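You operate a simulated robot arm through the tools that you are given. There is no shell and no other tool. Be economical: measure what you need, move in short steps, check, and stop when the job is done.

You run a simulated robot arm. Do the job below in one go: nothing can be reset, and whatever is moved stays where it is left.

TASK
Open the top cabinet door, take the red puck and leave it on the top compartment of the store cabinet and shut the door again. Take the white cap and leave it on top of the small white block. Take the wide blue ring and leave it on the counter top. Take the orange capped tube on the top of the white shaker and put it away on the bench top by the spinner. Put the red coil on the top of the light table away on the bench top by the foam board. Switch the grey ball lever on. Open the lower fridge drawer, put the brown tub on the bench top by the spinner away in the inside of the lower fridge drawer and shut the drawer again. Put the plain blue tube on the blue puck. Open the green-handled door, take the measuring cup and put it in the wall cabinet behind the green-handled door and shut the door again. Pull the small blue drawer open. Do these in any order. Set down upright: brown tub, plain blue tube. The grey ball lever goes to its stop.

Only the result counts: the job must be done as asked and must still hold three seconds after the hand-in. Knocking over, shifting, dropping, spilling or breaking anything else fails it. A push-on lid holds only when it is set on centred and level and pressed home; a screw cap is set on level and turned clockwise until tight.

THE ROBOT
A 6-joint arm with a two-finger parallel gripper on a trunk, on a base that drives. Base frame: it is fixed to the floor where the robot stands at the start and does not move with it; the origin is under the middle of the robot, x ahead of it, y to its left, z up. Lengths are in mm, angles in degrees, forces in N, time in s.
With the tool pointing down near the work surface it reaches from about 400 to 920 mm from the robot's upright axis, wherever it stands. Its first joint turns from -115.0 to 115.0 degrees. Places, roughly: bench top by the foam board [-5600, 1000, 800]; bench top by the spinner [-4800, 1600, 800]; blue puck (5x5x3 cm) [-5100, 1600, 800]; brown tub [-5250, 1250, 750]; counter top [-3400, 6300, 800]; green-handled door [-3700, 6700, 1300]; grey ball lever [-7100, 1600, 900]; inside of the lower fridge drawer [-8900, 6400, 200]; lower fridge drawer [-8800, 6300, 200]; measuring cup [-4500, 2000, 750]; orange capped tube (2x2x6 cm) [-5800, 5800, 900]; plain blue tube (3x3x6 cm) [-5000, 1500, 800]; red coil (8x8x2 cm) [-6300, 5300, 900]; red puck (5x5x3 cm) [500, 800, 800]; small blue drawer [-6500, 400, 800]; small white block (4x4x3 cm) [-6000, 8200, 800]; top cabinet door [900, 200, 1700]; top compartment of the store cabinet [1100, 300, 1600]; wall cabinet behind the green-handled door [-3500, 6800, 1000]; white cap (3x3x2 cm) [-5500, 8500, 800]; wide blue ring (6x6x2 cm) [-5400, 8700, 800]. Payload 3.43 kg.
The tool frame sits at the grasp point between the pads (the TCP): z along the fingers, y along the line on which they close. The tips reach 34 mm beyond it. The gripper opens to 128 mm. The fingers are 24 mm wide and 12 mm thick; the gripper's body (48 by 130 mm) begins 96 mm behind the TCP.
Orientation is that of the tool frame in the base frame, as a unit quaternion [w, x, y, z]. With the fingers straight down and closing along the base's y, the tool's x points along the base's -x, its y along +y and its z along -z.

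THE INTERFACE
- The arm moves only by the tool apply_moves. Its argument "increments" is a list of rows, each a list of 7 numbers: the shift along the tool's x, y, z in mm, then the turn, a rotation vector about the tool's x, y, z in degrees, then the opening, from 0 (shut) to 1 (fully open). In form: [[tx, ty, tz, rx, ry, rz, gripper], ...]. A call has 1 to 10 rows; each row is the pose to reach, as a shift and turn from the pose commanded when the call began, along the tool's axes at that moment. Rows are played at 5 a second. More than 50 mm and 8.6 degrees between two rows, or a gripper value outside its range, and nothing of the call is played. A pose out of reach is approached as far as the arm can. The call stops where the force on the tool passes 40 N (or 10 N more than at its start, if that is more) or the arm is blocked; 0.2 s more then pass. Each finger travels about 108 mm/s and halts on what it meets, pressing with about 25 N; the grip force reading is that of the motor and also rises with nothing between the fingers. The clock runs only during rows and for 0.2 s after the last one: add rows that repeat a pose to give the fingers time. It gives the time, the measured TCP pose, the force on the tool (base axes), the opening and the grip force at its end, in the units of the frame above (readings bear some noise), with the torque about the TCP (base axes, N m) and any sound that the robot's microphone picked up, and new pictures: "show" is both (left out), scene, wrist or none.
- Cameras (640 x 400 px; columns grow to the right, rows downward): "scene" is now at [76.9, 233.5, 1207.9]; the picture's right is [0.44, -0.90, 0.00], its down [0.29, 0.14, -0.95] and it looks along [0.85, 0.42, 0.32] (base axes); focal length 214 px, centre (320, 200). "wrist" rides on the gripper at [76, -11, -160] in the tool frame; the picture's right is [0.15, 0.99, 0.00], its down [-0.88, 0.13, -0.46] and it looks along [-0.45, 0.07, 0.89] (tool axes); focal length 234 px, centre (320, 200). There is no depth. A picture from a camera that has moved, and an enlarged one, comes with that camera's place and axes in the base frame and with its lens. The place of the scene camera against the robot may be out by one fixed shift of up to 25 mm in any direction.
- move_column(by): slides the trunk up (or, below 0, down) by that many mm; the arm and the scene camera ride with it, the base frame stays. It gives what a move gives, with no picture.
- drive_base(legs): drives the robot by 1 to 6 legs, each [ahead, turn to the left] in mm and degrees, along the robot's own axes; the way and the turn of a leg run together, so that a leg with both is an arc; at most 1500 mm and 180 degrees a leg. The arm and the cameras ride along, it lands a little off, and it stops where it bumps. It gives what a move gives, and a new picture of the scene camera.
- aim_head(pan, tilt): turns the head with the scene camera to pan (to the left, within 103 degrees either way) and tilt (down, from -29 to 69), counted from straight ahead of the robot. It gives what a move gives, and a new picture of the scene camera.
- zoom(camera, box): a new picture of the part [left, top, right, bottom] of that camera's present view, enlarged. No time passes.
- close_job(): hands the job in; it is judged then, once.

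Go step by step. Nothing tells you exact positions but the pictures and the camera data: compare them with the known pose of the tool, close in by small moves and look again before you grip or let go. The budget is 567 turns and 360 pictures, counting those below and the enlarged ones. Unless the task says otherwise, let go and move clear before handing in.

The tools are called after ">>>" by a JSON object that holds its "name" and its "arguments". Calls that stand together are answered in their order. apply_moves: Moves the arm, as the interface text tells. Its arguments: {"type":"object","properties":{"increments":{"type":"array","items":{"type":"array","items":{"type":"number"}}},"show":{"type":"string","enum":["both","scene","wrist","none"]}},"required":["increments"]} The other tools are called the same way: move_column (by) slides the trunk up or down; drive_base (legs) drives the base; aim_head (pan, tilt) turns the head that bears the scene camera; zoom (camera, box) takes an enlarged picture of a part of a camera's view; close_job () hands the job in.

At the start:

```text
time: 0.0
tool_pos: [447.6, 174.0, 999.7]
ee_rot: [0.0, 0.001, 1.0, 0.0]
wrist_force: [-0.1, 0.3, 0.3]
torque: [-0.03, 0.04, 0.02]
grip_width: 128.1
finger_force: 0.0
trunk travel left (down, up): [-375.0, 415.0]
robot x, y, heading: [-0.1, -3.6, -0.2]
head pan, tilt: [26.4, -18.7]
```

scene: 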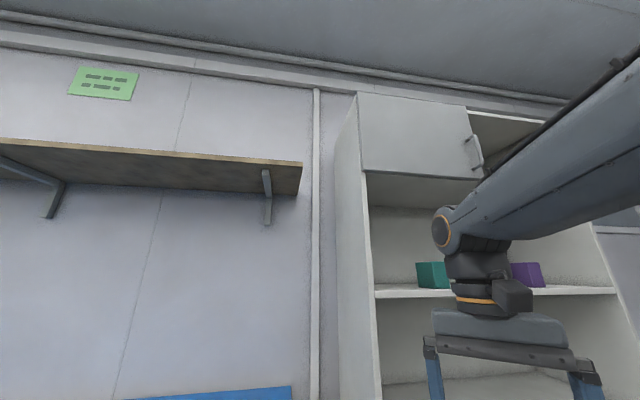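
wrist: 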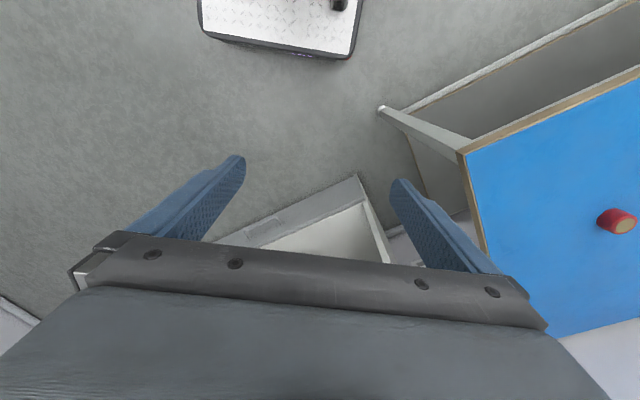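

I see the cabinet ahead with its top door shut, and the red puck on a blue-topped table to the left. I'll look at both more closely.

>>> {"name": "aim_head", "arguments": {"pan": 50, "tilt": 30}}

>>> {"name": "aim_head", "arguments": {"pan": 10, "tilt": -25}}

```text
time: 1.2
tool_pos: [446.9, 174.6, 1000.5]
ee_rot: [-0.001, 0.001, 1.0, 0.0]
wrist_force: [0.7, 0.4, 0.3]
torque: [0.0, 0.0, -0.02]
grip_width: 127.7
finger_force: 0.0
trunk travel left (down, up): [-375.0, 415.0]
robot x, y, heading: [-0.5, -0.2, -0.0]
head pan, tilt: [50.0, 30.0]
camera scene: at [65.9, 268.4, 1132.1], right [0.77, -0.64, 0.0], down [-0.32, -0.38, -0.87], along [0.56, 0.66, -0.5], focal length 214 px, centre (320, 200)
```

scene: 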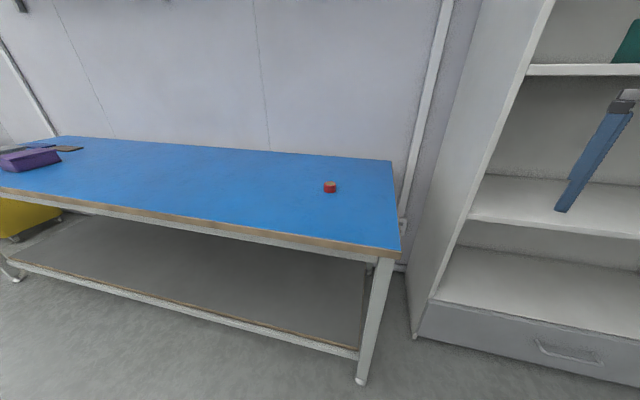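

```text
time: 2.4
tool_pos: [447.3, 174.3, 1000.1]
ee_rot: [0.0, 0.0, 1.0, 0.0]
wrist_force: [-0.2, 0.6, 0.2]
torque: [0.02, -0.01, -0.01]
grip_width: 128.0
finger_force: 0.0
trunk travel left (down, up): [-375.0, 415.0]
robot x, y, heading: [3.8, 1.3, 0.1]
head pan, tilt: [10.0, -25.0]
camera scene: at [77.7, 211.5, 1216.0], right [0.17, -0.98, 0.0], down [0.42, 0.07, -0.91], along [0.89, 0.16, 0.42], focal length 214 px, centre (320, 200)
```

scene: 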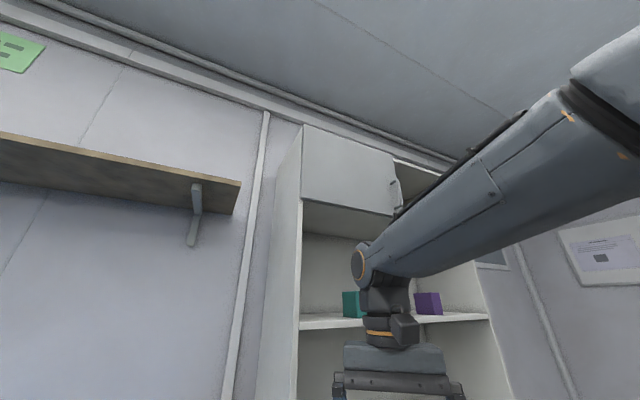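

The door seems to be hinged on its left with a bar handle on the right. I'll zoom in on it.

>>> {"name": "zoom", "arguments": {"camera": "scene", "box": [280, 110, 480, 235]}}

```text
3.20 times, centred on (380, 172) of scene
camera zoom: at [77.7, 211.5, 1216.0], right [0.17, -0.98, 0.0], down [0.42, 0.07, -0.91], along [0.89, 0.16, 0.42], focal length 686 px, centre (128, 288)
```

zoom: 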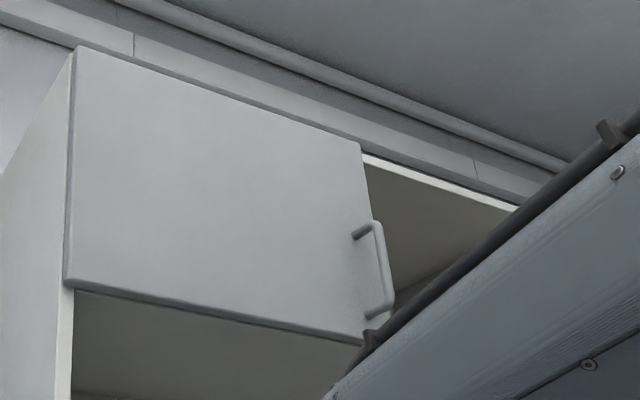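

The red puck is on the table at about [505, 717]. I'll move the arm over it to triangulate.

>>> {"name": "apply_moves", "arguments": {"increments": [[0, 48, 0, 0, 0, 0, 1], [0, 96, 0, 0, 0, 0, 1], [0, 144, 0, 0, 0, 0, 1], [0, 192, 0, 0, 0, 0, 1], [0, 240, 0, 0, 0, 0, 1], [0, 288, 0, 0, 0, 0, 1], [0, 336, 0, 0, 0, 0, 1], [0, 384, 0, 0, 0, 0, 1], [0, 432, 0, 0, 0, 0, 1]], "show": "wrist"}}

```text
time: 4.4
tool_pos: [444.6, 602.4, 1001.8]
ee_rot: [0.001, 0.0, 1.0, 0.001]
wrist_force: [-0.7, -1.1, 1.0]
torque: [0.09, -0.01, -0.01]
grip_width: 128.0
finger_force: 0.0
trunk travel left (down, up): [-375.0, 415.0]
robot x, y, heading: [1.0, -2.1, 0.2]
head pan, tilt: [10.0, -25.0]
camera wrist: at [370.0, 592.1, 1161.0], right [-0.15, 0.99, 0.0], down [0.88, 0.13, 0.46], along [0.45, 0.07, -0.89], focal length 234 px, centre (320, 200)
```

wrist: 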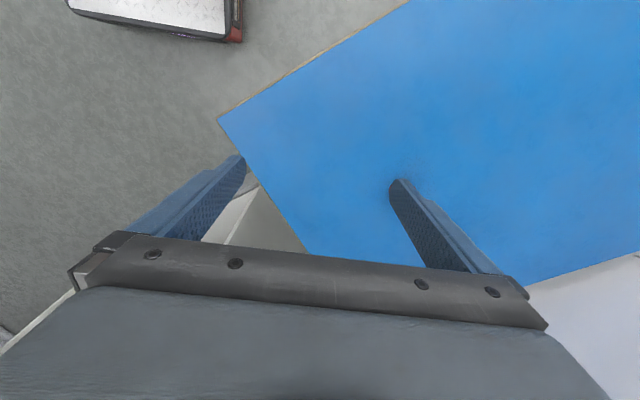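

The two views give the puck at about [522, 751, 790], which is near the reach limit. I'll drive 100 mm ahead.

>>> {"name": "drive_base", "arguments": {"legs": [[100, 0]]}}

>>> {"name": "apply_moves", "arguments": {"increments": [[20, 40, 0, 0, 0, 0, 1], [40, 60, 0, 0, 0, 0, 1], [60, 70, 0, 0, 0, 0, 1]], "show": "wrist"}}

```text
time: 5.5
tool_pos: [544.8, 601.2, 1000.1]
ee_rot: [0.0, 0.0, 1.0, 0.0]
wrist_force: [-0.2, -0.9, -0.7]
torque: [-0.01, -0.03, 0.03]
grip_width: 128.1
finger_force: 0.1
trunk travel left (down, up): [-375.0, 415.0]
robot x, y, heading: [99.2, 1.8, 0.0]
head pan, tilt: [10.0, -25.0]
camera scene: at [176.2, 211.5, 1216.0], right [0.17, -0.98, 0.0], down [0.42, 0.07, -0.91], along [0.89, 0.16, 0.42], focal length 214 px, centre (320, 200)
```

scene: 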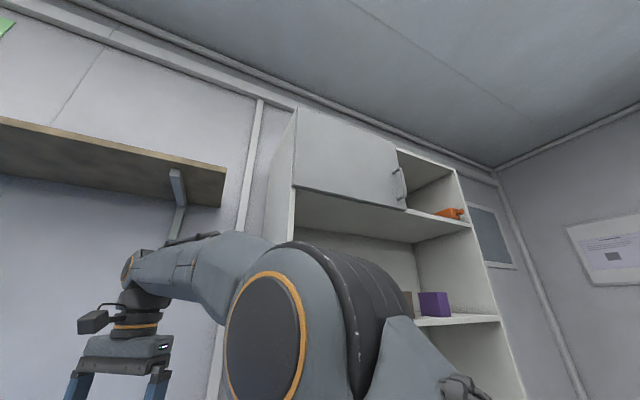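

```text
time: 6.3
tool_pos: [485.4, 672.4, 1001.6]
ee_rot: [0.0, 0.001, 1.0, 0.0]
wrist_force: [0.6, -0.2, 0.6]
torque: [0.01, 0.01, -0.04]
grip_width: 128.0
finger_force: 0.0
trunk travel left (down, up): [-375.0, 415.0]
robot x, y, heading: [100.1, 0.5, -0.2]
head pan, tilt: [10.0, -25.0]
camera wrist: at [410.4, 661.9, 1160.7], right [-0.14, 0.99, 0.0], down [0.88, 0.13, 0.46], along [0.45, 0.07, -0.89], focal length 234 px, centre (320, 200)
```

wrist: 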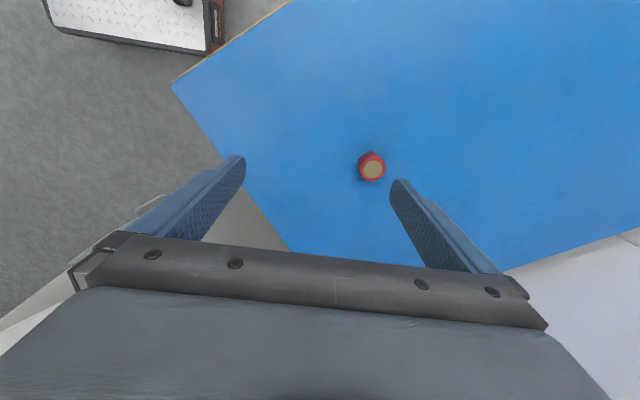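

The puck is visible now, at about [524, 763]. I'll go above it and descend partway.

>>> {"name": "apply_moves", "arguments": {"increments": [[-20, 45, 0, 0, 0, 0, 1], [-38, 88, 10, 0, 0, 0, 1], [-38, 88, 55, 0, 0, 0, 1], [-38, 88, 100, 0, 0, 0, 1], [-38, 88, 120, 0, 0, 0, 1]], "show": "wrist"}}

```text
time: 7.5
tool_pos: [511.9, 742.7, 876.2]
ee_rot: [0.001, 0.001, 1.0, 0.001]
wrist_force: [1.0, -0.6, 0.0]
torque: [0.03, 0.02, -0.01]
grip_width: 128.1
finger_force: 0.0
out of reach, approached as far as the arm can: row 1, 2, 3, 4, 5
trunk travel left (down, up): [-375.0, 415.0]
robot x, y, heading: [97.4, -0.8, 0.0]
head pan, tilt: [10.0, -25.0]
camera wrist: at [436.3, 732.1, 1035.8], right [-0.15, 0.99, 0.0], down [0.88, 0.13, 0.46], along [0.45, 0.07, -0.89], focal length 234 px, centre (320, 200)
```

wrist: 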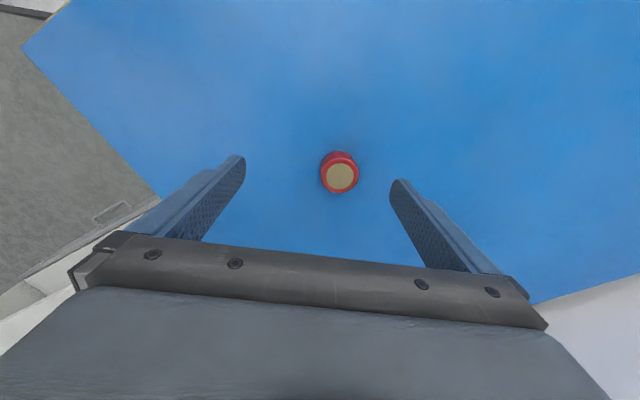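

The puck at about [525, 767] is a bit out of reach from here. I'll lift, pull the arm in, and move the base closer.

>>> {"name": "apply_moves", "arguments": {"increments": [[0, 0, -50, 0, 0, 0, 1], [0, -45, -70, 0, 0, 0, 1], [0, -90, -90, 0, 0, 0, 1], [0, -135, -110, 0, 0, 0, 1], [0, -180, -130, 0, 0, 0, 1], [0, -225, -130, 0, 0, 0, 1], [0, -270, -130, 0, 0, 0, 1], [0, -315, -130, 0, 0, 0, 1], [0, -360, -130, 0, 0, 0, 1], [0, -405, -130, 0, 0, 0, 1]], "show": "none"}}

>>> {"name": "drive_base", "arguments": {"legs": [[0, 45], [120, 0]]}}

```text
time: 9.8
tool_pos: [515.0, 336.2, 1003.9]
ee_rot: [0.0, 0.001, 1.0, 0.0]
wrist_force: [0.7, 0.4, -1.3]
torque: [-0.04, 0.01, -0.01]
grip_width: 128.1
finger_force: 0.1
out of reach, approached as far as the arm can: row 1, 2, 3, 4
trunk travel left (down, up): [-375.0, 415.0]
robot x, y, heading: [94.3, -2.2, -0.3]
head pan, tilt: [10.0, -25.0]
```

```text
time: 13.1
tool_pos: [231.5, 622.1, 1006.0]
ee_rot: [0.0, -0.39, 0.921, 0.0]
wrist_force: [-0.2, -0.4, -0.3]
torque: [-0.01, 0.01, 0.0]
grip_width: 128.0
finger_force: 0.0
trunk travel left (down, up): [-375.0, 415.0]
robot x, y, heading: [185.3, 88.9, 45.9]
head pan, tilt: [10.0, -25.0]
camera scene: at [90.8, 288.0, 1216.0], right [0.83, -0.56, 0.0], down [0.24, 0.35, -0.91], along [0.51, 0.75, 0.42], focal length 214 px, centre (320, 200)
```

scene: 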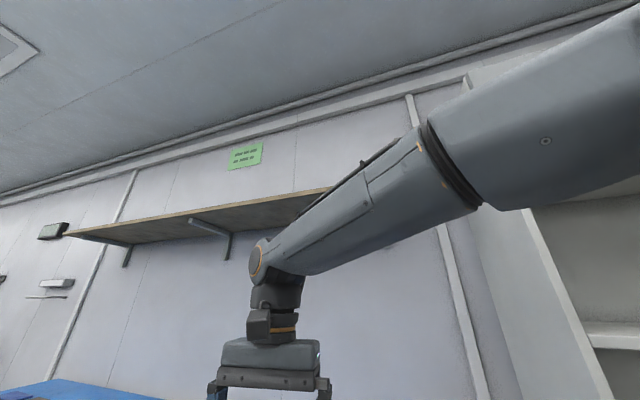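

Robot now at about [185, 89] heading 46°; puck well within reach. I'll move over it and descend to check.

>>> {"name": "apply_moves", "arguments": {"increments": [[-45, -16, 0, 0, 0, 0, 1], [-90, -32, 0, 0, 0, 0, 1], [-135, -48, 0, 0, 0, 0, 1], [-180, -64, 0, 0, 0, 0, 1], [-225, -80, 0, 0, 0, 0, 1], [-270, -96, 20, 0, 0, 0, 1], [-308, -110, 45, 0, 0, 0, 1], [-308, -110, 90, 0, 0, 0, 1], [-308, -110, 110, 0, 0, 0, 1]], "show": "wrist"}}

```text
refused: row 6 steps farther than a row can; nothing moved
```

>>> {"name": "apply_moves", "arguments": {"increments": [[-45, -16, 0, 0, 0, 0, 1], [-90, -32, 0, 0, 0, 0, 1], [-135, -48, 0, 0, 0, 0, 1], [-180, -64, 0, 0, 0, 0, 1], [-225, -80, 0, 0, 0, 0, 1], [-270, -96, 5, 0, 0, 0, 1], [-308, -110, 25, 0, 0, 0, 1], [-308, -110, 70, 0, 0, 0, 1], [-308, -110, 110, 0, 0, 0, 1]], "show": "wrist"}}

```text
time: 15.1
tool_pos: [528.7, 765.9, 895.4]
ee_rot: [0.001, -0.39, 0.921, 0.0]
wrist_force: [-0.4, 0.2, 0.8]
torque: [0.02, -0.03, -0.02]
grip_width: 128.2
finger_force: 0.0
trunk travel left (down, up): [-375.0, 415.0]
robot x, y, heading: [183.7, 91.9, 45.8]
head pan, tilt: [10.0, -25.0]
camera wrist: at [484.1, 704.0, 1054.9], right [-0.81, 0.58, 0.0], down [0.52, 0.72, 0.46], along [0.27, 0.37, -0.89], focal length 234 px, centre (320, 200)
```

wrist: 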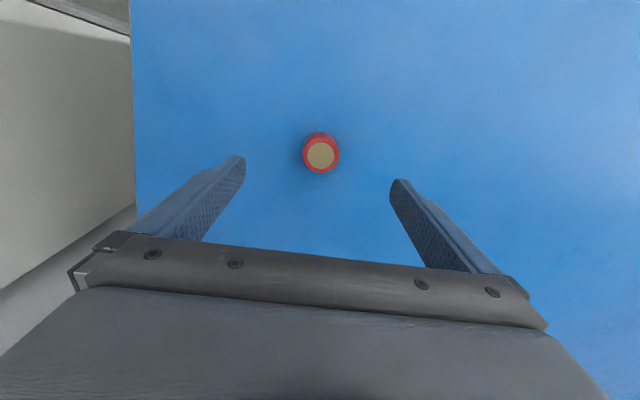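

Puck centred at about [527, 765]. I'll go down to near grasp height and look.

>>> {"name": "apply_moves", "arguments": {"increments": [[0, 0, 45, 0, 0, 0, 1], [0, 0, 82, 0, 0, 0, 1]], "show": "wrist"}}

```text
time: 15.7
tool_pos: [528.3, 764.8, 812.8]
ee_rot: [0.0, -0.39, 0.921, 0.0]
wrist_force: [0.1, -0.5, 0.4]
torque: [0.02, -0.02, 0.01]
grip_width: 127.6
finger_force: 0.0
trunk travel left (down, up): [-375.0, 415.0]
robot x, y, heading: [182.3, 90.8, 46.1]
head pan, tilt: [10.0, -25.0]
camera wrist: at [483.8, 703.1, 972.3], right [-0.81, 0.58, 0.0], down [0.52, 0.72, 0.46], along [0.27, 0.37, -0.89], focal length 234 px, centre (320, 200)
```

wrist: 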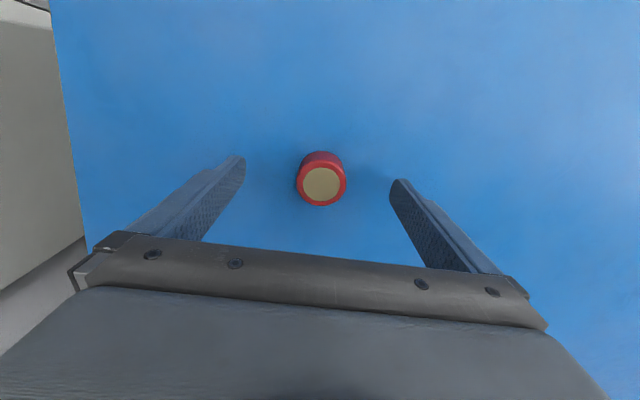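

Puck top is around z 797 and the tips are at 779. I'll lower a few mm and close.

>>> {"name": "apply_moves", "arguments": {"increments": [[0, 0, 5, 0, 0, 0, 1], [0, 0, 5, 0, 0, 0, 0.4], [0, 0, 5, 0, 0, 0, 0.2], [0, 0, 5, 0, 0, 0, 0.2], [0, 0, 5, 0, 0, 0, 0.2], [0, 0, 5, 0, 0, 0, 0.2]], "show": "wrist"}}

```text
time: 17.1
tool_pos: [527.7, 765.0, 807.3]
ee_rot: [0.0, -0.39, 0.921, 0.0]
wrist_force: [-0.1, -1.3, -0.3]
torque: [-0.05, 0.03, 0.01]
grip_width: 43.3
finger_force: 25.0
trunk travel left (down, up): [-375.0, 415.0]
robot x, y, heading: [187.3, 87.4, 45.8]
head pan, tilt: [10.0, -25.0]
camera wrist: at [483.4, 703.1, 966.8], right [-0.81, 0.58, 0.0], down [0.52, 0.72, 0.46], along [0.27, 0.37, -0.89], focal length 234 px, centre (320, 200)
```

wrist: 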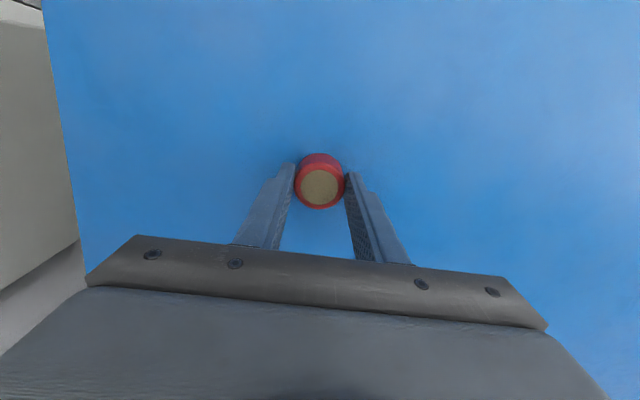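

Puck gripped at 43 mm. I'll lift it, raise the trunk, and look into the cabinet top to choose how to go on.

>>> {"name": "apply_moves", "arguments": {"increments": [[0, 0, -45, 0, 0, 0, 0.2], [0, 0, -90, 0, 0, 0, 0.2], [45, 16, -110, 0, 0, 0, 0.2], [90, 32, -130, 0, 0, 0, 0.2], [135, 48, -150, 0, 0, 0, 0.2], [180, 64, -160, 0, 0, 0, 0.2], [225, 80, -160, 0, 0, 0, 0.2], [270, 96, -160, 0, 0, 0, 0.2]], "show": "none"}}

>>> {"name": "move_column", "arguments": {"by": 400}}

>>> {"name": "aim_head", "arguments": {"pan": -58, "tilt": 5}}

```text
refused: row 3 steps farther than a row can; nothing moved
```

```text
time: 20.9
tool_pos: [524.8, 764.8, 1207.7]
ee_rot: [0.001, -0.39, 0.921, 0.0]
wrist_force: [0.6, 0.0, -1.4]
torque: [-0.01, -0.02, -0.01]
grip_width: 42.8
finger_force: 24.8
trunk travel left (down, up): [-775.0, 15.0]
robot x, y, heading: [185.6, 91.0, 45.9]
head pan, tilt: [10.0, -25.0]
```

```text
time: 22.3
tool_pos: [525.8, 765.7, 1208.4]
ee_rot: [0.0, -0.39, 0.921, 0.0]
wrist_force: [-0.5, -0.1, -0.9]
torque: [-0.06, 0.04, -0.04]
grip_width: 43.1
finger_force: 25.2
trunk travel left (down, up): [-775.0, 15.0]
robot x, y, heading: [184.1, 88.3, 45.9]
head pan, tilt: [-58.0, 5.0]
camera scene: at [63.4, 130.2, 1572.4], right [-0.21, -0.98, 0.0], down [-0.08, 0.02, -1.0], along [0.97, -0.21, -0.09], focal length 214 px, centre (320, 200)
```

scene: 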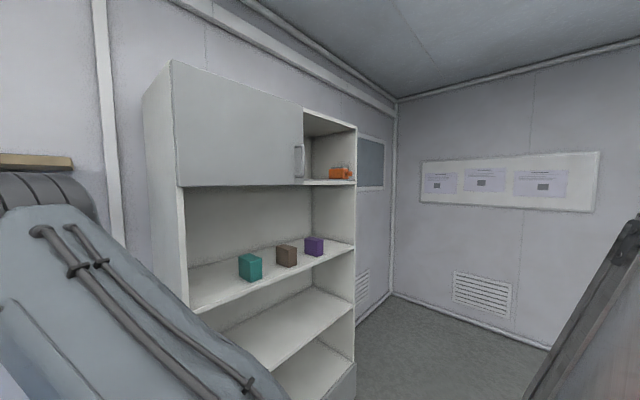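

>>> {"name": "zoom", "arguments": {"camera": "scene", "box": [250, 90, 370, 200]}}

```text
3.64 times, centred on (310, 145) of scene
camera zoom: at [63.4, 130.2, 1572.4], right [-0.21, -0.98, 0.0], down [-0.08, 0.02, -1.0], along [0.97, -0.21, -0.09], focal length 780 px, centre (356, 400)
```

zoom: 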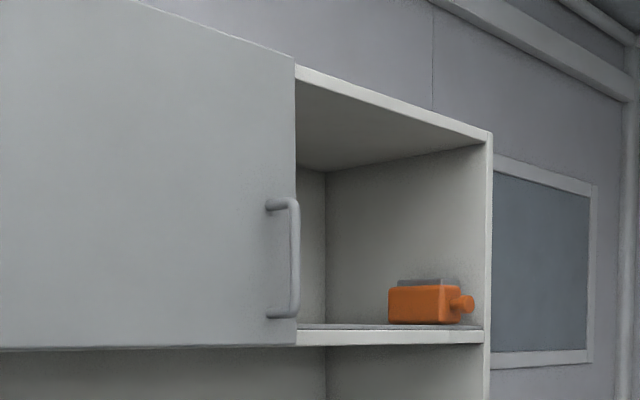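

The right half of the top compartment is open. I'll pull the arm in and look at the floor to the right before driving in front of the cabinet.

>>> {"name": "apply_moves", "arguments": {"increments": [[48, 0, 0, 0, 0, 0, 0.2], [96, 0, 0, 0, 0, 0, 0.2], [144, 0, 0, 0, 0, 0, 0.2], [192, 0, 0, 0, 0, 0, 0.2], [240, 0, 0, 0, 0, 0, 0.2], [288, 0, 0, 0, 0, 0, 0.2]], "show": "none"}}

>>> {"name": "aim_head", "arguments": {"pan": -100, "tilt": 35}}

```text
time: 23.7
tool_pos: [325.2, 560.8, 1206.6]
ee_rot: [0.0, -0.39, 0.921, 0.0]
wrist_force: [0.3, 0.1, -1.4]
torque: [-0.06, 0.04, -0.01]
grip_width: 43.3
finger_force: 25.3
trunk travel left (down, up): [-775.0, 15.0]
robot x, y, heading: [184.7, 86.0, 45.7]
head pan, tilt: [-58.0, 5.0]
```

```text
time: 24.8
tool_pos: [325.8, 559.5, 1206.2]
ee_rot: [0.0, -0.389, 0.921, 0.0]
wrist_force: [0.1, 0.2, -1.6]
torque: [0.04, 0.0, -0.02]
grip_width: 43.1
finger_force: 24.8
trunk travel left (down, up): [-775.0, 15.0]
robot x, y, heading: [187.8, 91.2, 46.1]
head pan, tilt: [-100.0, 35.0]
camera scene: at [25.2, 78.0, 1524.2], right [-0.81, -0.59, 0.0], down [-0.34, 0.46, -0.82], along [0.48, -0.66, -0.57], focal length 214 px, centre (320, 200)
```

scene: 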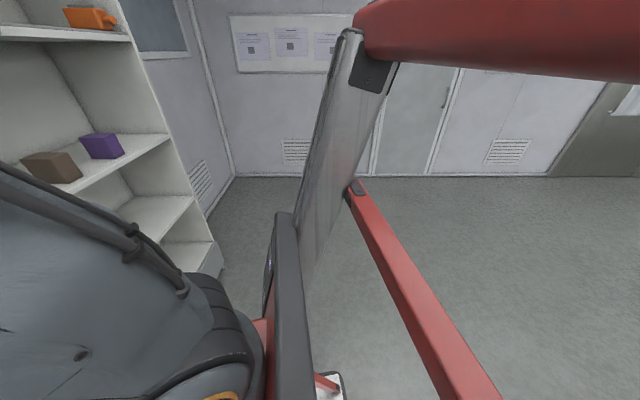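

Floor is clear. I'll drive in front of the cabinet's right half, facing it.

>>> {"name": "drive_base", "arguments": {"legs": [[0, -98], [720, 0], [0, 91]]}}

>>> {"name": "aim_head", "arguments": {"pan": 15, "tilt": 0}}

```text
time: 36.8
tool_pos: [835.6, -41.5, 1207.4]
ee_rot: [0.0, -0.322, 0.947, 0.0]
wrist_force: [0.3, -0.1, -1.0]
torque: [-0.03, 0.01, -0.04]
grip_width: 43.0
finger_force: 25.1
trunk travel left (down, up): [-775.0, 15.0]
robot x, y, heading: [627.6, -489.2, 37.7]
head pan, tilt: [-100.0, 35.0]
camera scene: at [469.8, -475.4, 1524.2], right [-0.89, -0.46, 0.0], down [-0.27, 0.51, -0.82], along [0.38, -0.73, -0.57], focal length 214 px, centre (320, 200)
```

scene: 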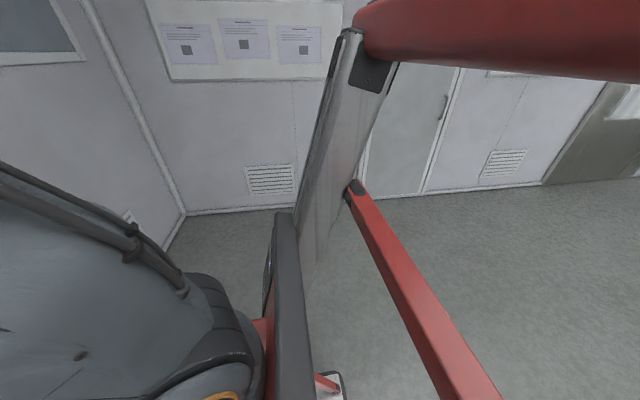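

```text
time: 38.7
tool_pos: [836.3, -43.5, 1207.6]
ee_rot: [0.0, -0.323, 0.947, 0.0]
wrist_force: [0.5, 0.0, -1.3]
torque: [0.0, -0.04, -0.01]
grip_width: 43.3
finger_force: 24.8
trunk travel left (down, up): [-775.0, 15.0]
robot x, y, heading: [630.3, -489.5, 37.6]
head pan, tilt: [15.0, 0.0]
camera scene: at [483.7, -325.9, 1580.3], right [0.79, -0.61, 0.0], down [0.0, 0.0, -1.0], along [0.61, 0.79, 0.0], focal length 214 px, centre (320, 200)
```

scene: 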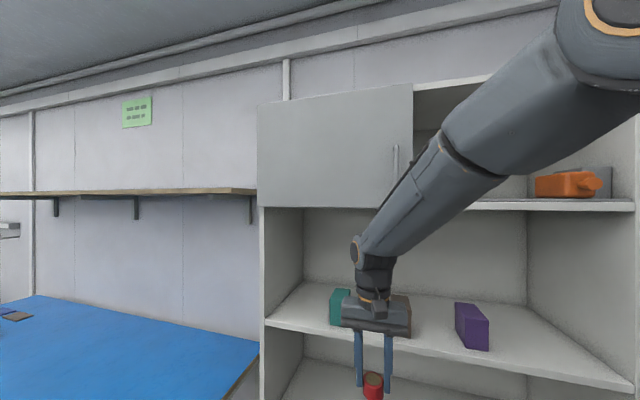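

I triangulate the door's lower right corner at about [1105, 19, 1548], lower left at [774, 410], and the handle at about [1039, 35, 1692]. I'll check whether the compartment is divided.

>>> {"name": "zoom", "arguments": {"camera": "scene", "box": [380, 70, 640, 230]}}

```text
2.46 times, centred on (510, 150) of scene
camera zoom: at [483.7, -325.9, 1580.3], right [0.79, -0.61, 0.0], down [0.0, 0.0, -1.0], along [0.61, 0.79, 0.0], focal length 528 px, centre (-148, 323)
```

zoom: 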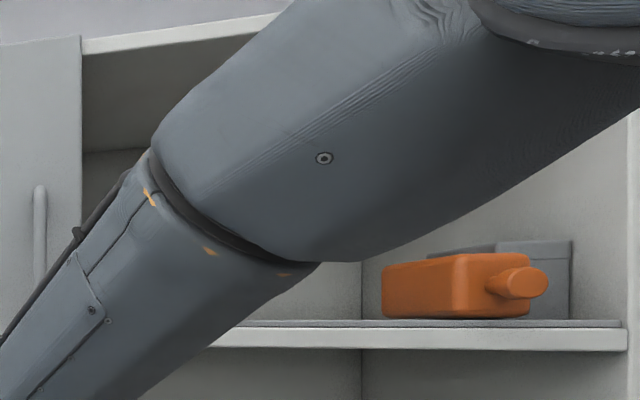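

The puck is held with its axis along the fingers, so it can't be set flat inside the compartment. I'll set it back on the table and regrip it from the side with the tool pitched. Driving toward the table corner.

>>> {"name": "drive_base", "arguments": {"legs": [[0, 70.4], [350, 0]]}}

>>> {"name": "move_column", "arguments": {"by": -380}}

>>> {"name": "aim_head", "arguments": {"pan": -20, "tilt": 30}}

```text
time: 44.0
tool_pos: [163.6, 182.9, 1206.6]
ee_rot: [0.0, 0.812, -0.584, 0.0]
wrist_force: [0.6, 0.6, -1.0]
torque: [0.0, -0.01, 0.01]
grip_width: 42.9
finger_force: 24.9
trunk travel left (down, up): [-775.0, 15.0]
robot x, y, heading: [517.3, -159.6, 108.7]
head pan, tilt: [15.0, 0.0]
camera scene: at [324.5, -246.0, 1580.3], right [0.83, 0.55, 0.0], down [0.0, 0.0, -1.0], along [-0.55, 0.83, 0.0], focal length 214 px, centre (320, 200)
```

scene: 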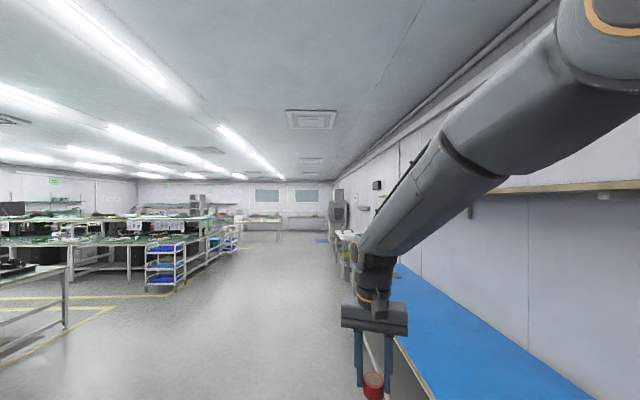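

```text
time: 47.7
tool_pos: [163.9, 183.0, 827.8]
ee_rot: [-0.001, 0.812, -0.584, 0.0]
wrist_force: [0.0, 0.0, -1.4]
torque: [-0.01, -0.02, -0.02]
grip_width: 43.4
finger_force: 24.7
trunk travel left (down, up): [-395.0, 395.0]
robot x, y, heading: [517.8, -158.5, 108.6]
head pan, tilt: [15.0, 0.0]
```

```text
time: 48.7
tool_pos: [163.4, 182.4, 827.4]
ee_rot: [0.0, 0.812, -0.584, 0.001]
wrist_force: [0.1, 0.2, -1.8]
torque: [0.03, 0.01, -0.02]
grip_width: 42.7
finger_force: 24.8
trunk travel left (down, up): [-395.0, 395.0]
robot x, y, heading: [514.7, -158.3, 108.5]
head pan, tilt: [-20.0, 30.0]
camera scene: at [342.7, -130.1, 1152.0], right [1.0, -0.02, 0.0], down [-0.01, -0.5, -0.87], along [0.02, 0.87, -0.5], focal length 214 px, centre (320, 200)
```

scene: 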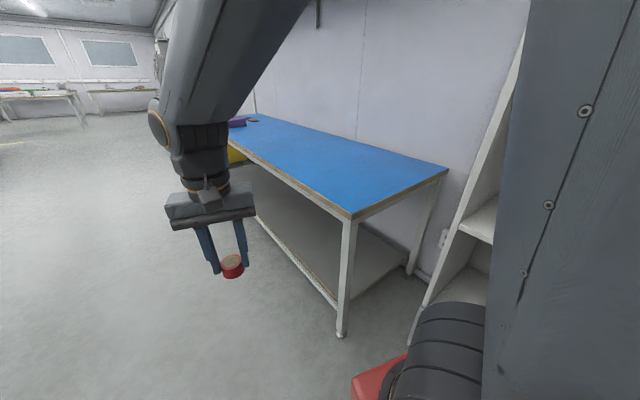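

Table corner confirmed at about [450, 441]. I'll carry the puck to about [459, 544] above the table.

>>> {"name": "apply_moves", "arguments": {"increments": [[0, 0, -45, 0, 0, 0, 0.2], [0, 0, -80, 0, 0, 0, 0.2], [-25, -40, -80, 0, 0, 0, 0.2], [-50, -80, -80, 0, 0, 0, 0.2], [-75, -120, -80, 0, 0, 0, 0.2], [-100, -160, -80, 0, 0, 0, 0.2], [-125, -200, -80, 0, 0, 0, 0.2], [-150, -240, -80, 0, 0, 0, 0.2], [-175, -280, -80, 0, 0, 0, 0.2], [-200, -320, -80, 0, 0, 0, 0.2]], "show": "none"}}

>>> {"name": "apply_moves", "arguments": {"increments": [[-25, -40, 0, 0, 0, 0, 0.2], [-49, -75, 0, 0, 0, 0, 0.2], [-49, -75, 45, 0, 0, 0, 0.2], [-49, -75, 80, 0, 0, 0, 0.2]], "show": "wrist"}}

```text
time: 50.9
tool_pos: [402.8, 474.8, 906.9]
ee_rot: [0.0, 0.813, -0.583, 0.0]
wrist_force: [-0.3, -0.3, -0.7]
torque: [0.05, -0.05, 0.0]
grip_width: 43.3
finger_force: 24.7
trunk travel left (down, up): [-395.0, 395.0]
robot x, y, heading: [520.1, -157.6, 108.4]
head pan, tilt: [-20.0, 30.0]
```

```text
time: 51.9
tool_pos: [456.4, 545.4, 826.8]
ee_rot: [0.0, 0.812, -0.583, 0.0]
wrist_force: [-0.6, -0.1, -0.8]
torque: [-0.02, 0.01, -0.02]
grip_width: 43.2
finger_force: 24.5
trunk travel left (down, up): [-395.0, 395.0]
robot x, y, heading: [518.5, -155.5, 108.9]
head pan, tilt: [-20.0, 30.0]
camera wrist: at [492.4, 478.3, 987.0], right [-0.89, -0.45, 0.0], down [-0.4, 0.79, 0.46], along [-0.21, 0.41, -0.89], focal length 234 px, centre (320, 200)
```

wrist: 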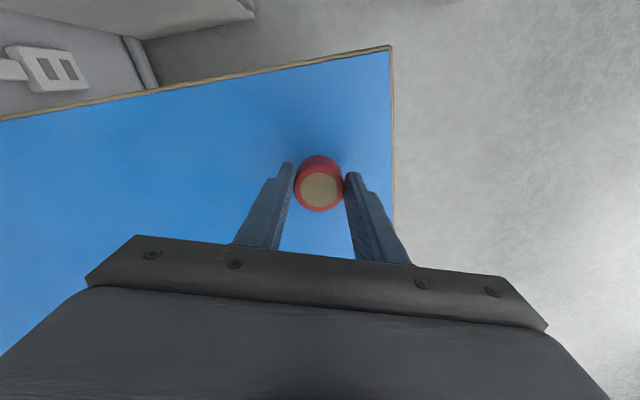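

Over the table. Lowering to set-down height and releasing.

>>> {"name": "apply_moves", "arguments": {"increments": [[0, 0, 10, 0, 0, 0, 0.2], [0, 0, 19, 0, 0, 0, 0.2], [0, 0, 20, 0, 0, 0, 0.2], [0, 0, 20, 0, 0, 0, 0.6], [0, 0, 20, 0, 0, 0, 0.9], [0, 0, 20, 0, 0, 0, 0.9], [0, 0, -30, 0, 0, 0, 0.9], [0, 0, -75, 0, 0, 0, 0.9], [0, 0, -120, 0, 0, 0, 0.9]], "show": "wrist"}}

```text
time: 53.9
tool_pos: [458.3, 543.4, 946.3]
ee_rot: [0.0, 0.812, -0.584, 0.0]
wrist_force: [0.1, 0.1, 0.2]
torque: [-0.04, -0.01, 0.02]
grip_width: 115.0
finger_force: 0.1
trunk travel left (down, up): [-395.0, 395.0]
robot x, y, heading: [517.0, -160.9, 108.6]
head pan, tilt: [-20.0, 30.0]
camera wrist: at [493.0, 476.6, 1106.0], right [-0.89, -0.45, 0.0], down [-0.4, 0.79, 0.45], along [-0.21, 0.4, -0.89], focal length 234 px, centre (320, 200)
```

wrist: 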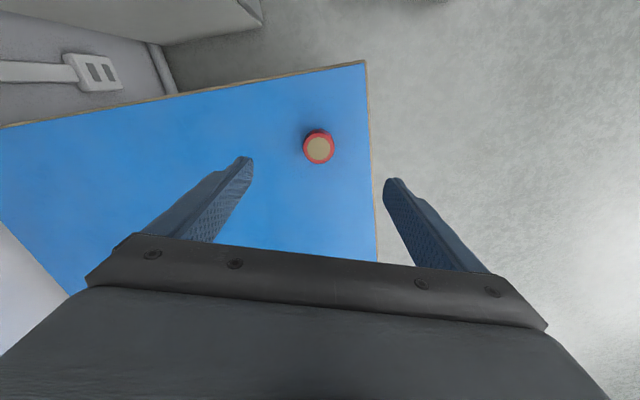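

Puck is standing at about [457, 545]. I'll back off, then drive back to face the door handle.

>>> {"name": "apply_moves", "arguments": {"increments": [[45, 0, -10, 0, 0, 0, 0.9], [90, 0, -20, 0, 0, 0, 0.9], [135, 0, -30, 0, 0, 0, 0.9], [180, 0, -30, 0, 0, 0, 0.9], [225, 0, -30, 0, 0, 0, 0.9], [250, 0, -30, 0, 0, 0, 0.9]], "show": "none"}}

>>> {"name": "drive_base", "arguments": {"legs": [[-311, 0], [0, -60]]}}

>>> {"name": "move_column", "arguments": {"by": 390}}

>>> {"name": "apply_moves", "arguments": {"increments": [[0, 0, -30, 0, -8.5, 0, 0.6], [0, 0, -60, 0, -17, 0, 0.6], [0, 0, -90, 0, -25.5, 0, 0.6], [0, 0, -120, 0, -34, 0, 0.6], [0, 0, -150, 0, -42.5, 0, 0.6], [0, 0, -180, 0, -51, 0, 0.6], [0, 0, -210, 0, -59.5, 0, 0.6], [0, 0, -240, 0, -68, 0, 0.6], [0, 0, -260, 0, -76.5, 0, 0.6], [0, 0, -280, 0, -85, 0, 0.6]], "show": "wrist"}}

```text
time: 55.3
tool_pos: [538.6, 307.3, 978.1]
ee_rot: [0.0, 0.812, -0.583, 0.0]
wrist_force: [0.3, 1.3, -0.7]
torque: [-0.03, -0.01, 0.0]
grip_width: 115.3
finger_force: 0.0
trunk travel left (down, up): [-395.0, 395.0]
robot x, y, heading: [515.0, -158.2, 108.8]
head pan, tilt: [-20.0, 30.0]
```

```text
time: 60.1
tool_pos: [1031.5, -242.5, 977.8]
ee_rot: [-0.001, -0.408, 0.913, 0.0]
wrist_force: [-0.7, -0.2, -0.3]
torque: [0.02, -0.01, -0.01]
grip_width: 115.1
finger_force: 0.2
trunk travel left (down, up): [-395.0, 395.0]
robot x, y, heading: [616.9, -452.1, 48.2]
head pan, tilt: [-20.0, 30.0]
camera scene: at [555.0, -279.9, 1152.0], right [0.47, -0.88, 0.0], down [-0.44, -0.24, -0.87], along [0.76, 0.41, -0.5], focal length 214 px, centre (320, 200)
```

scene: 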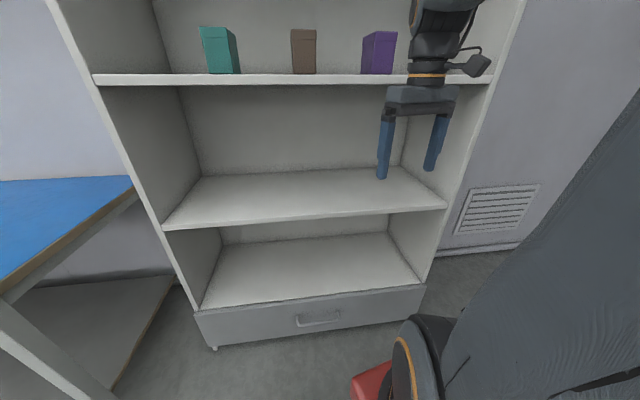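

```text
time: 63.8
tool_pos: [1031.1, -241.9, 1367.4]
ee_rot: [-0.001, -0.408, 0.913, 0.0]
wrist_force: [-0.4, 0.1, -0.7]
torque: [0.0, -0.03, 0.0]
grip_width: 115.0
finger_force: 0.0
trunk travel left (down, up): [-785.0, 5.0]
robot x, y, heading: [615.6, -456.7, 48.5]
head pan, tilt: [-20.0, 30.0]
```

```text
time: 66.0
tool_pos: [1114.1, -233.3, 1646.1]
ee_rot: [0.617, -0.302, 0.672, 0.276]
wrist_force: [0.4, -0.2, 2.3]
torque: [0.01, 0.01, -0.01]
grip_width: 76.8
finger_force: 0.1
out of reach, approached as far as the arm can: row 5, 6, 7, 8, 9, 10
trunk travel left (down, up): [-785.0, 5.0]
robot x, y, heading: [617.8, -451.3, 48.3]
head pan, tilt: [-20.0, 30.0]
camera wrist: at [1012.9, -363.9, 1584.4], right [-0.75, 0.65, -0.15], down [-0.35, -0.2, 0.92], along [0.57, 0.74, 0.37], focal length 234 px, centre (320, 200)
```

wrist: 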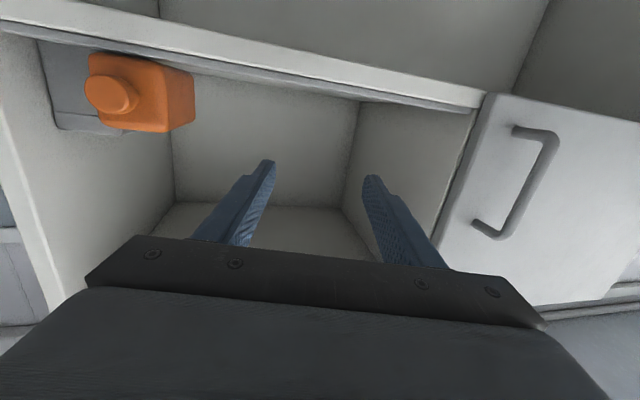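

I see a divider by the door's edge, so the door does need opening. I'll shift left for a second wrist view of the handle.

>>> {"name": "apply_moves", "arguments": {"increments": [[0, 30, -40, 0, 0, 0, 0.6], [0, 75, -60, 0, 0, 0, 0.6], [0, 120, -60, 4, -2, 0, 0.6], [0, 160, -60, 8, -5, 0, 0.6], [0, 160, -60, 8, -5, 0, 0.6]], "show": "wrist"}}

```text
time: 67.2
tool_pos: [1075.8, -101.0, 1619.1]
ee_rot: [0.664, -0.246, 0.663, 0.241]
wrist_force: [0.1, -0.6, -0.6]
torque: [-0.01, 0.0, -0.03]
grip_width: 76.8
finger_force: 0.1
out of reach, approached as far as the arm can: row 1, 2, 3, 4, 5
trunk travel left (down, up): [-785.0, 5.0]
robot x, y, heading: [615.4, -451.4, 48.2]
head pan, tilt: [-20.0, 30.0]
camera wrist: at [962.2, -212.9, 1543.9], right [-0.64, 0.75, -0.15], down [-0.44, -0.19, 0.88], along [0.63, 0.63, 0.45], focal length 234 px, centre (320, 200)
```

wrist: 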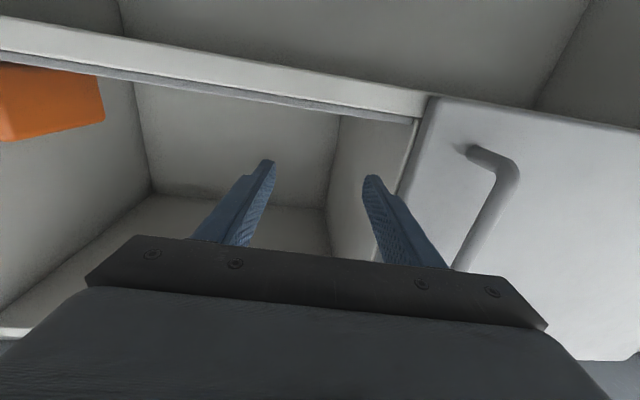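

The wrist views put the handle's lower bend at [992, -2, 1579] and the door's lower corner at [1070, 3, 1541]. The arm is folded too tightly here, so I'll back the base up about 250 mm.

>>> {"name": "drive_base", "arguments": {"legs": [[-250, 0]]}}

>>> {"name": "apply_moves", "arguments": {"increments": [[0, 0, 0, 0, 0, 0, 0.6], [0, 0, 0, 0, 0, 0, 0.6]], "show": "wrist"}}

```text
time: 69.0
tool_pos: [909.6, -290.9, 1620.5]
ee_rot: [0.666, -0.244, 0.663, 0.239]
wrist_force: [0.1, 0.2, -0.9]
torque: [0.02, 0.0, 0.03]
grip_width: 76.8
finger_force: 0.1
trunk travel left (down, up): [-785.0, 5.0]
robot x, y, heading: [446.4, -642.9, 48.1]
head pan, tilt: [-20.0, 30.0]
camera scene: at [315.0, -548.2, 1542.0], right [0.47, -0.88, 0.0], down [-0.44, -0.24, -0.87], along [0.76, 0.41, -0.5], focal length 214 px, centre (320, 200)
```

scene: 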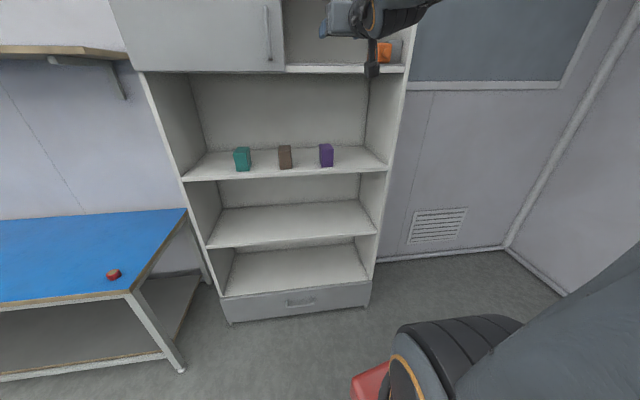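

```text
time: 69.6
tool_pos: [910.0, -290.4, 1619.3]
ee_rot: [0.665, -0.246, 0.663, 0.241]
wrist_force: [0.2, -0.4, -0.5]
torque: [0.01, -0.01, -0.01]
grip_width: 76.8
finger_force: 0.0
trunk travel left (down, up): [-785.0, 5.0]
robot x, y, heading: [451.5, -641.2, 48.2]
head pan, tilt: [-20.0, 30.0]
camera wrist: at [795.2, -401.8, 1544.4], right [-0.64, 0.76, -0.15], down [-0.44, -0.19, 0.88], along [0.64, 0.63, 0.45], focal length 234 px, centre (320, 200)
```

wrist: 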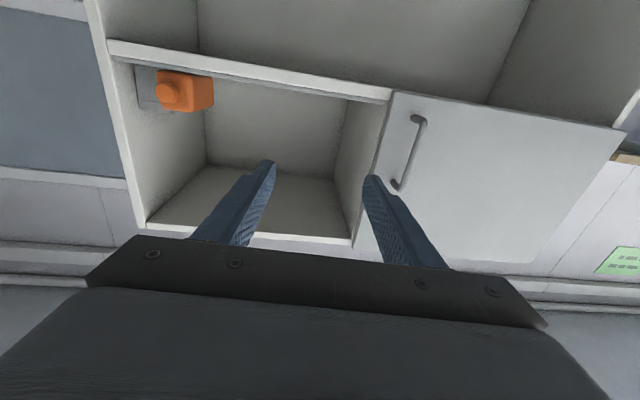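

Handle bar at about [995, -2], z 1578–1700. I'll line up with it and stop 60 mm short.

>>> {"name": "apply_moves", "arguments": {"increments": [[-5, 45, 0, 0, 0, 0, 0.6], [-10, 90, 0, 0, 0, 0, 0.6], [-16, 130, 10, 0, 0, 0, 0.6], [-16, 165, 40, 0, 0, 0, 0.6], [-16, 165, 85, 0, 0, 0, 0.6], [-16, 165, 130, 0, 0, 0, 0.6], [-16, 165, 175, 0, 0, 0, 0.6], [-16, 165, 190, 0, 0, 0, 0.6]], "show": "wrist"}}

```text
time: 71.4
tool_pos: [982.5, -78.7, 1623.0]
ee_rot: [0.616, -0.337, 0.674, 0.23]
wrist_force: [-0.2, -1.0, 0.2]
torque: [0.05, -0.03, 0.05]
grip_width: 76.7
finger_force: 0.1
out of reach, approached as far as the arm can: row 1, 2, 3, 4, 5, 6, 7, 8
trunk travel left (down, up): [-785.0, 5.0]
robot x, y, heading: [449.2, -641.2, 48.1]
head pan, tilt: [-20.0, 30.0]
camera wrist: at [881.5, -213.2, 1571.3], right [-0.73, 0.63, -0.25], down [-0.39, -0.09, 0.92], along [0.56, 0.77, 0.32], focal length 234 px, centre (320, 200)
```

wrist: 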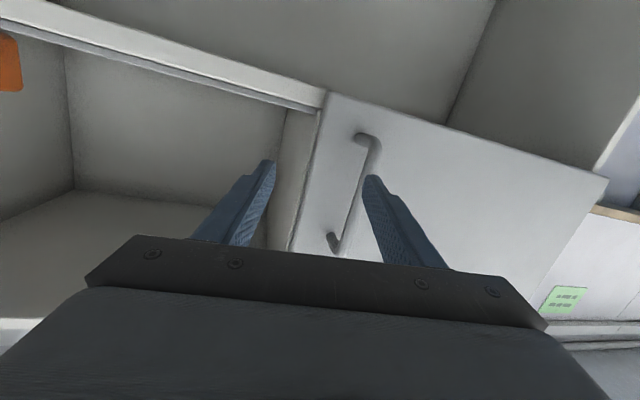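

The arm is near an awkward wrist pose here. I'll lower the trunk 200 mm so the forearm slopes upward, then re-approach.

>>> {"name": "move_column", "arguments": {"by": -220}}

>>> {"name": "apply_moves", "arguments": {"increments": [[0, 0, -20, 0, 0, 0, 0.6], [-30, 0, -30, 0, 0, 0, 0.6], [-75, 0, -30, 0, 0, 0, 0.6], [-120, 0, -30, 0, 0, 0, 0.6], [-165, 0, -30, 0, 0, 0, 0.6], [-210, 0, -30, 0, 0, 0, 0.6], [-210, 0, -30, 0, 0, 0, 0.6]], "show": "wrist"}}

```text
time: 73.8
tool_pos: [978.9, -78.8, 1401.9]
ee_rot: [0.616, -0.338, 0.674, 0.229]
wrist_force: [-0.2, -0.4, -0.1]
torque: [0.02, -0.01, 0.01]
grip_width: 76.7
finger_force: 0.0
trunk travel left (down, up): [-565.0, 225.0]
robot x, y, heading: [451.5, -639.9, 48.2]
head pan, tilt: [-20.0, 30.0]
```

```text
time: 75.4
tool_pos: [944.7, -49.5, 1605.7]
ee_rot: [0.623, -0.339, 0.672, 0.213]
wrist_force: [0.1, 0.2, 0.5]
torque: [-0.03, 0.01, -0.01]
grip_width: 76.8
finger_force: 0.0
out of reach, approached as far as the arm can: row 2, 3, 4, 5, 6, 7
trunk travel left (down, up): [-565.0, 225.0]
robot x, y, heading: [450.1, -639.5, 48.2]
head pan, tilt: [-20.0, 30.0]
camera wrist: at [842.3, -183.8, 1553.4], right [-0.71, 0.65, -0.28], down [-0.42, -0.07, 0.91], along [0.57, 0.76, 0.32], focal length 234 px, centre (320, 200)
```

wrist: 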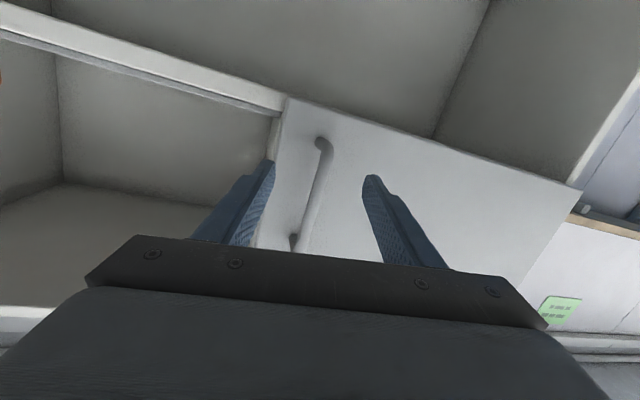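

The bar is now centred between the fingers, about 65 mm ahead. I'll advance slowly.

>>> {"name": "apply_moves", "arguments": {"increments": [[0, 0, 30, 0, 0, 0, 0.6], [0, 0, 60, 0, 0, 0, 0.6], [0, 0, 60, 0, 0, 0, 0.6]], "show": "wrist"}}

```text
time: 76.2
tool_pos: [973.5, 1.4, 1594.7]
ee_rot: [0.623, -0.34, 0.672, 0.215]
wrist_force: [0.0, 0.9, 0.7]
torque: [0.03, 0.0, 0.0]
grip_width: 76.7
finger_force: 0.0
out of reach, approached as far as the arm can: row 1, 2, 3
trunk travel left (down, up): [-565.0, 225.0]
robot x, y, heading: [453.2, -641.1, 48.3]
head pan, tilt: [-20.0, 30.0]
camera wrist: at [872.1, -133.7, 1542.6], right [-0.71, 0.64, -0.28], down [-0.41, -0.07, 0.91], along [0.56, 0.76, 0.32], focal length 234 px, centre (320, 200)
```

wrist: 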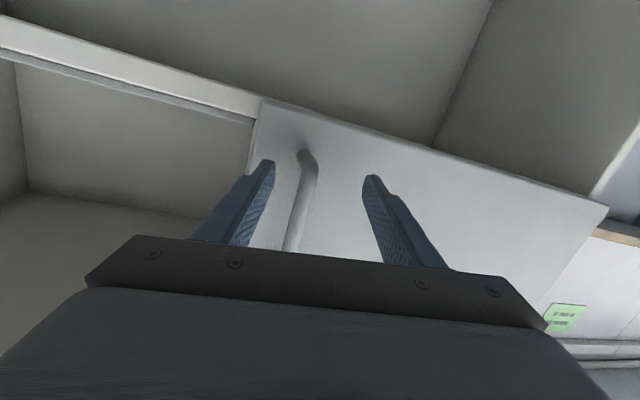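

I'll nudge right and up a bit and a little forward, then check before gripping.

>>> {"name": "apply_moves", "arguments": {"increments": [[-15, -7, 10, 0, 0, 0, 0.6], [-25, -14, 20, 0, 0, 0, 0.6], [-25, -14, 20, 0, 0, 0, 0.6]], "show": "wrist"}}

```text
time: 77.0
tool_pos: [977.4, 19.5, 1612.1]
ee_rot: [0.623, -0.334, 0.673, 0.217]
wrist_force: [-8.3, -6.9, -8.3]
torque: [0.17, 0.38, -0.47]
grip_width: 75.1
finger_force: 0.0
out of reach, approached as far as the arm can: row 1, 2, 3
trunk travel left (down, up): [-565.0, 225.0]
robot x, y, heading: [448.3, -639.9, 48.1]
head pan, tilt: [-20.0, 30.0]
camera wrist: at [875.7, -114.4, 1559.7], right [-0.71, 0.65, -0.27], down [-0.41, -0.07, 0.91], along [0.57, 0.76, 0.32], focal length 234 px, centre (320, 200)
```

wrist: 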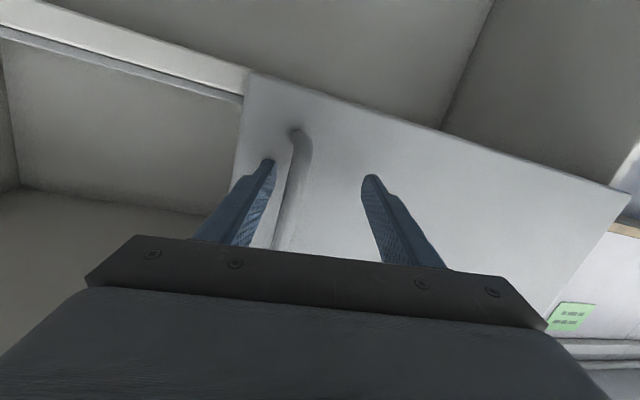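

The bar is between the fingers at z 1612. Closing on it.

>>> {"name": "apply_moves", "arguments": {"increments": [[0, 0, 0, 0, 0, 0, 0.3], [0, 0, 0, 0, 0, 0, 0.05], [0, 0, 0, 0, 0, 0, 0.05], [0, 0, 0, 0, 0, 0, 0.05]], "show": "wrist"}}

```text
time: 77.6
tool_pos: [988.6, 6.2, 1615.3]
ee_rot: [0.626, -0.329, 0.675, 0.211]
wrist_force: [16.0, -26.7, -2.0]
torque: [0.41, 0.16, 0.05]
grip_width: 22.1
finger_force: 14.4
trunk travel left (down, up): [-565.0, 225.0]
robot x, y, heading: [449.3, -642.6, 47.4]
head pan, tilt: [-20.0, 30.0]
stopped in row 3: the force on the tool passed its limit at 43 N (the readings are from after the stop); the commanded pose is now the measured one
camera wrist: at [884.7, -124.8, 1562.6], right [-0.7, 0.66, -0.27], down [-0.41, -0.07, 0.91], along [0.58, 0.75, 0.32], focal length 234 px, centre (320, 200)
```

wrist: 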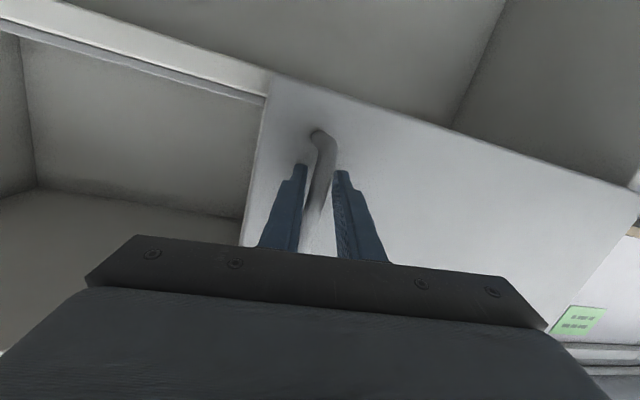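

>>> {"name": "apply_moves", "arguments": {"increments": [[0, 0, 0, 0, 0, 0, 0.05], [0, 0, 0, 0, 0, 0, 0.05]], "show": "none"}}

```text
time: 78.2
tool_pos: [986.4, 7.4, 1615.0]
ee_rot: [0.626, -0.329, 0.675, 0.211]
wrist_force: [19.9, -33.5, -1.4]
torque: [0.27, 0.51, 0.06]
grip_width: 27.3
finger_force: 18.2
trunk travel left (down, up): [-565.0, 225.0]
robot x, y, heading: [447.8, -638.3, 47.5]
head pan, tilt: [-20.0, 30.0]
```

Gripped. I'll ease the side load, then pull along the door's arc.

>>> {"name": "apply_moves", "arguments": {"increments": [[0, -5, 0, 0, 0, 0, 0.05], [0, -6, -8, 0, 0, 0, 0.05], [2, -2, -20, 0, 0, 0, 0.05], [3.7, 5, -39, 0, 0, 0, 0.05], [5, 11, -59, 0, 0, 0, 0.05], [6.9, 19, -78, 0, 0, 0, 0.05]], "show": "wrist"}}

```text
time: 79.6
tool_pos: [914.0, -29.4, 1615.4]
ee_rot: [0.626, -0.33, 0.673, 0.214]
wrist_force: [-2.4, 6.2, 9.7]
torque: [-0.01, 1.64, 0.16]
grip_width: 16.9
finger_force: 45.1
trunk travel left (down, up): [-565.0, 225.0]
robot x, y, heading: [449.9, -643.8, 47.9]
head pan, tilt: [-20.0, 30.0]
camera wrist: at [811.2, -161.5, 1562.8], right [-0.71, 0.66, -0.27], down [-0.41, -0.07, 0.91], along [0.57, 0.75, 0.32], focal length 234 px, centre (320, 200)
```

wrist: 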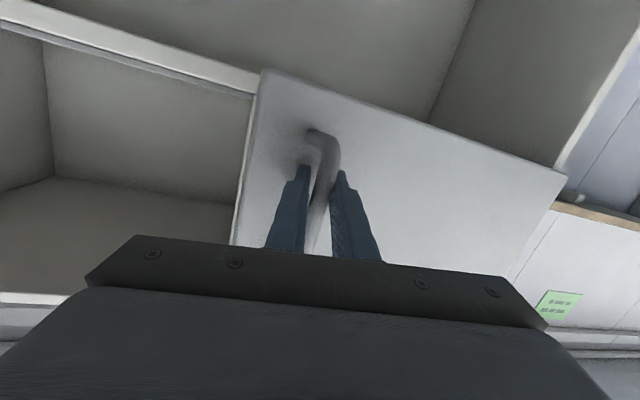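

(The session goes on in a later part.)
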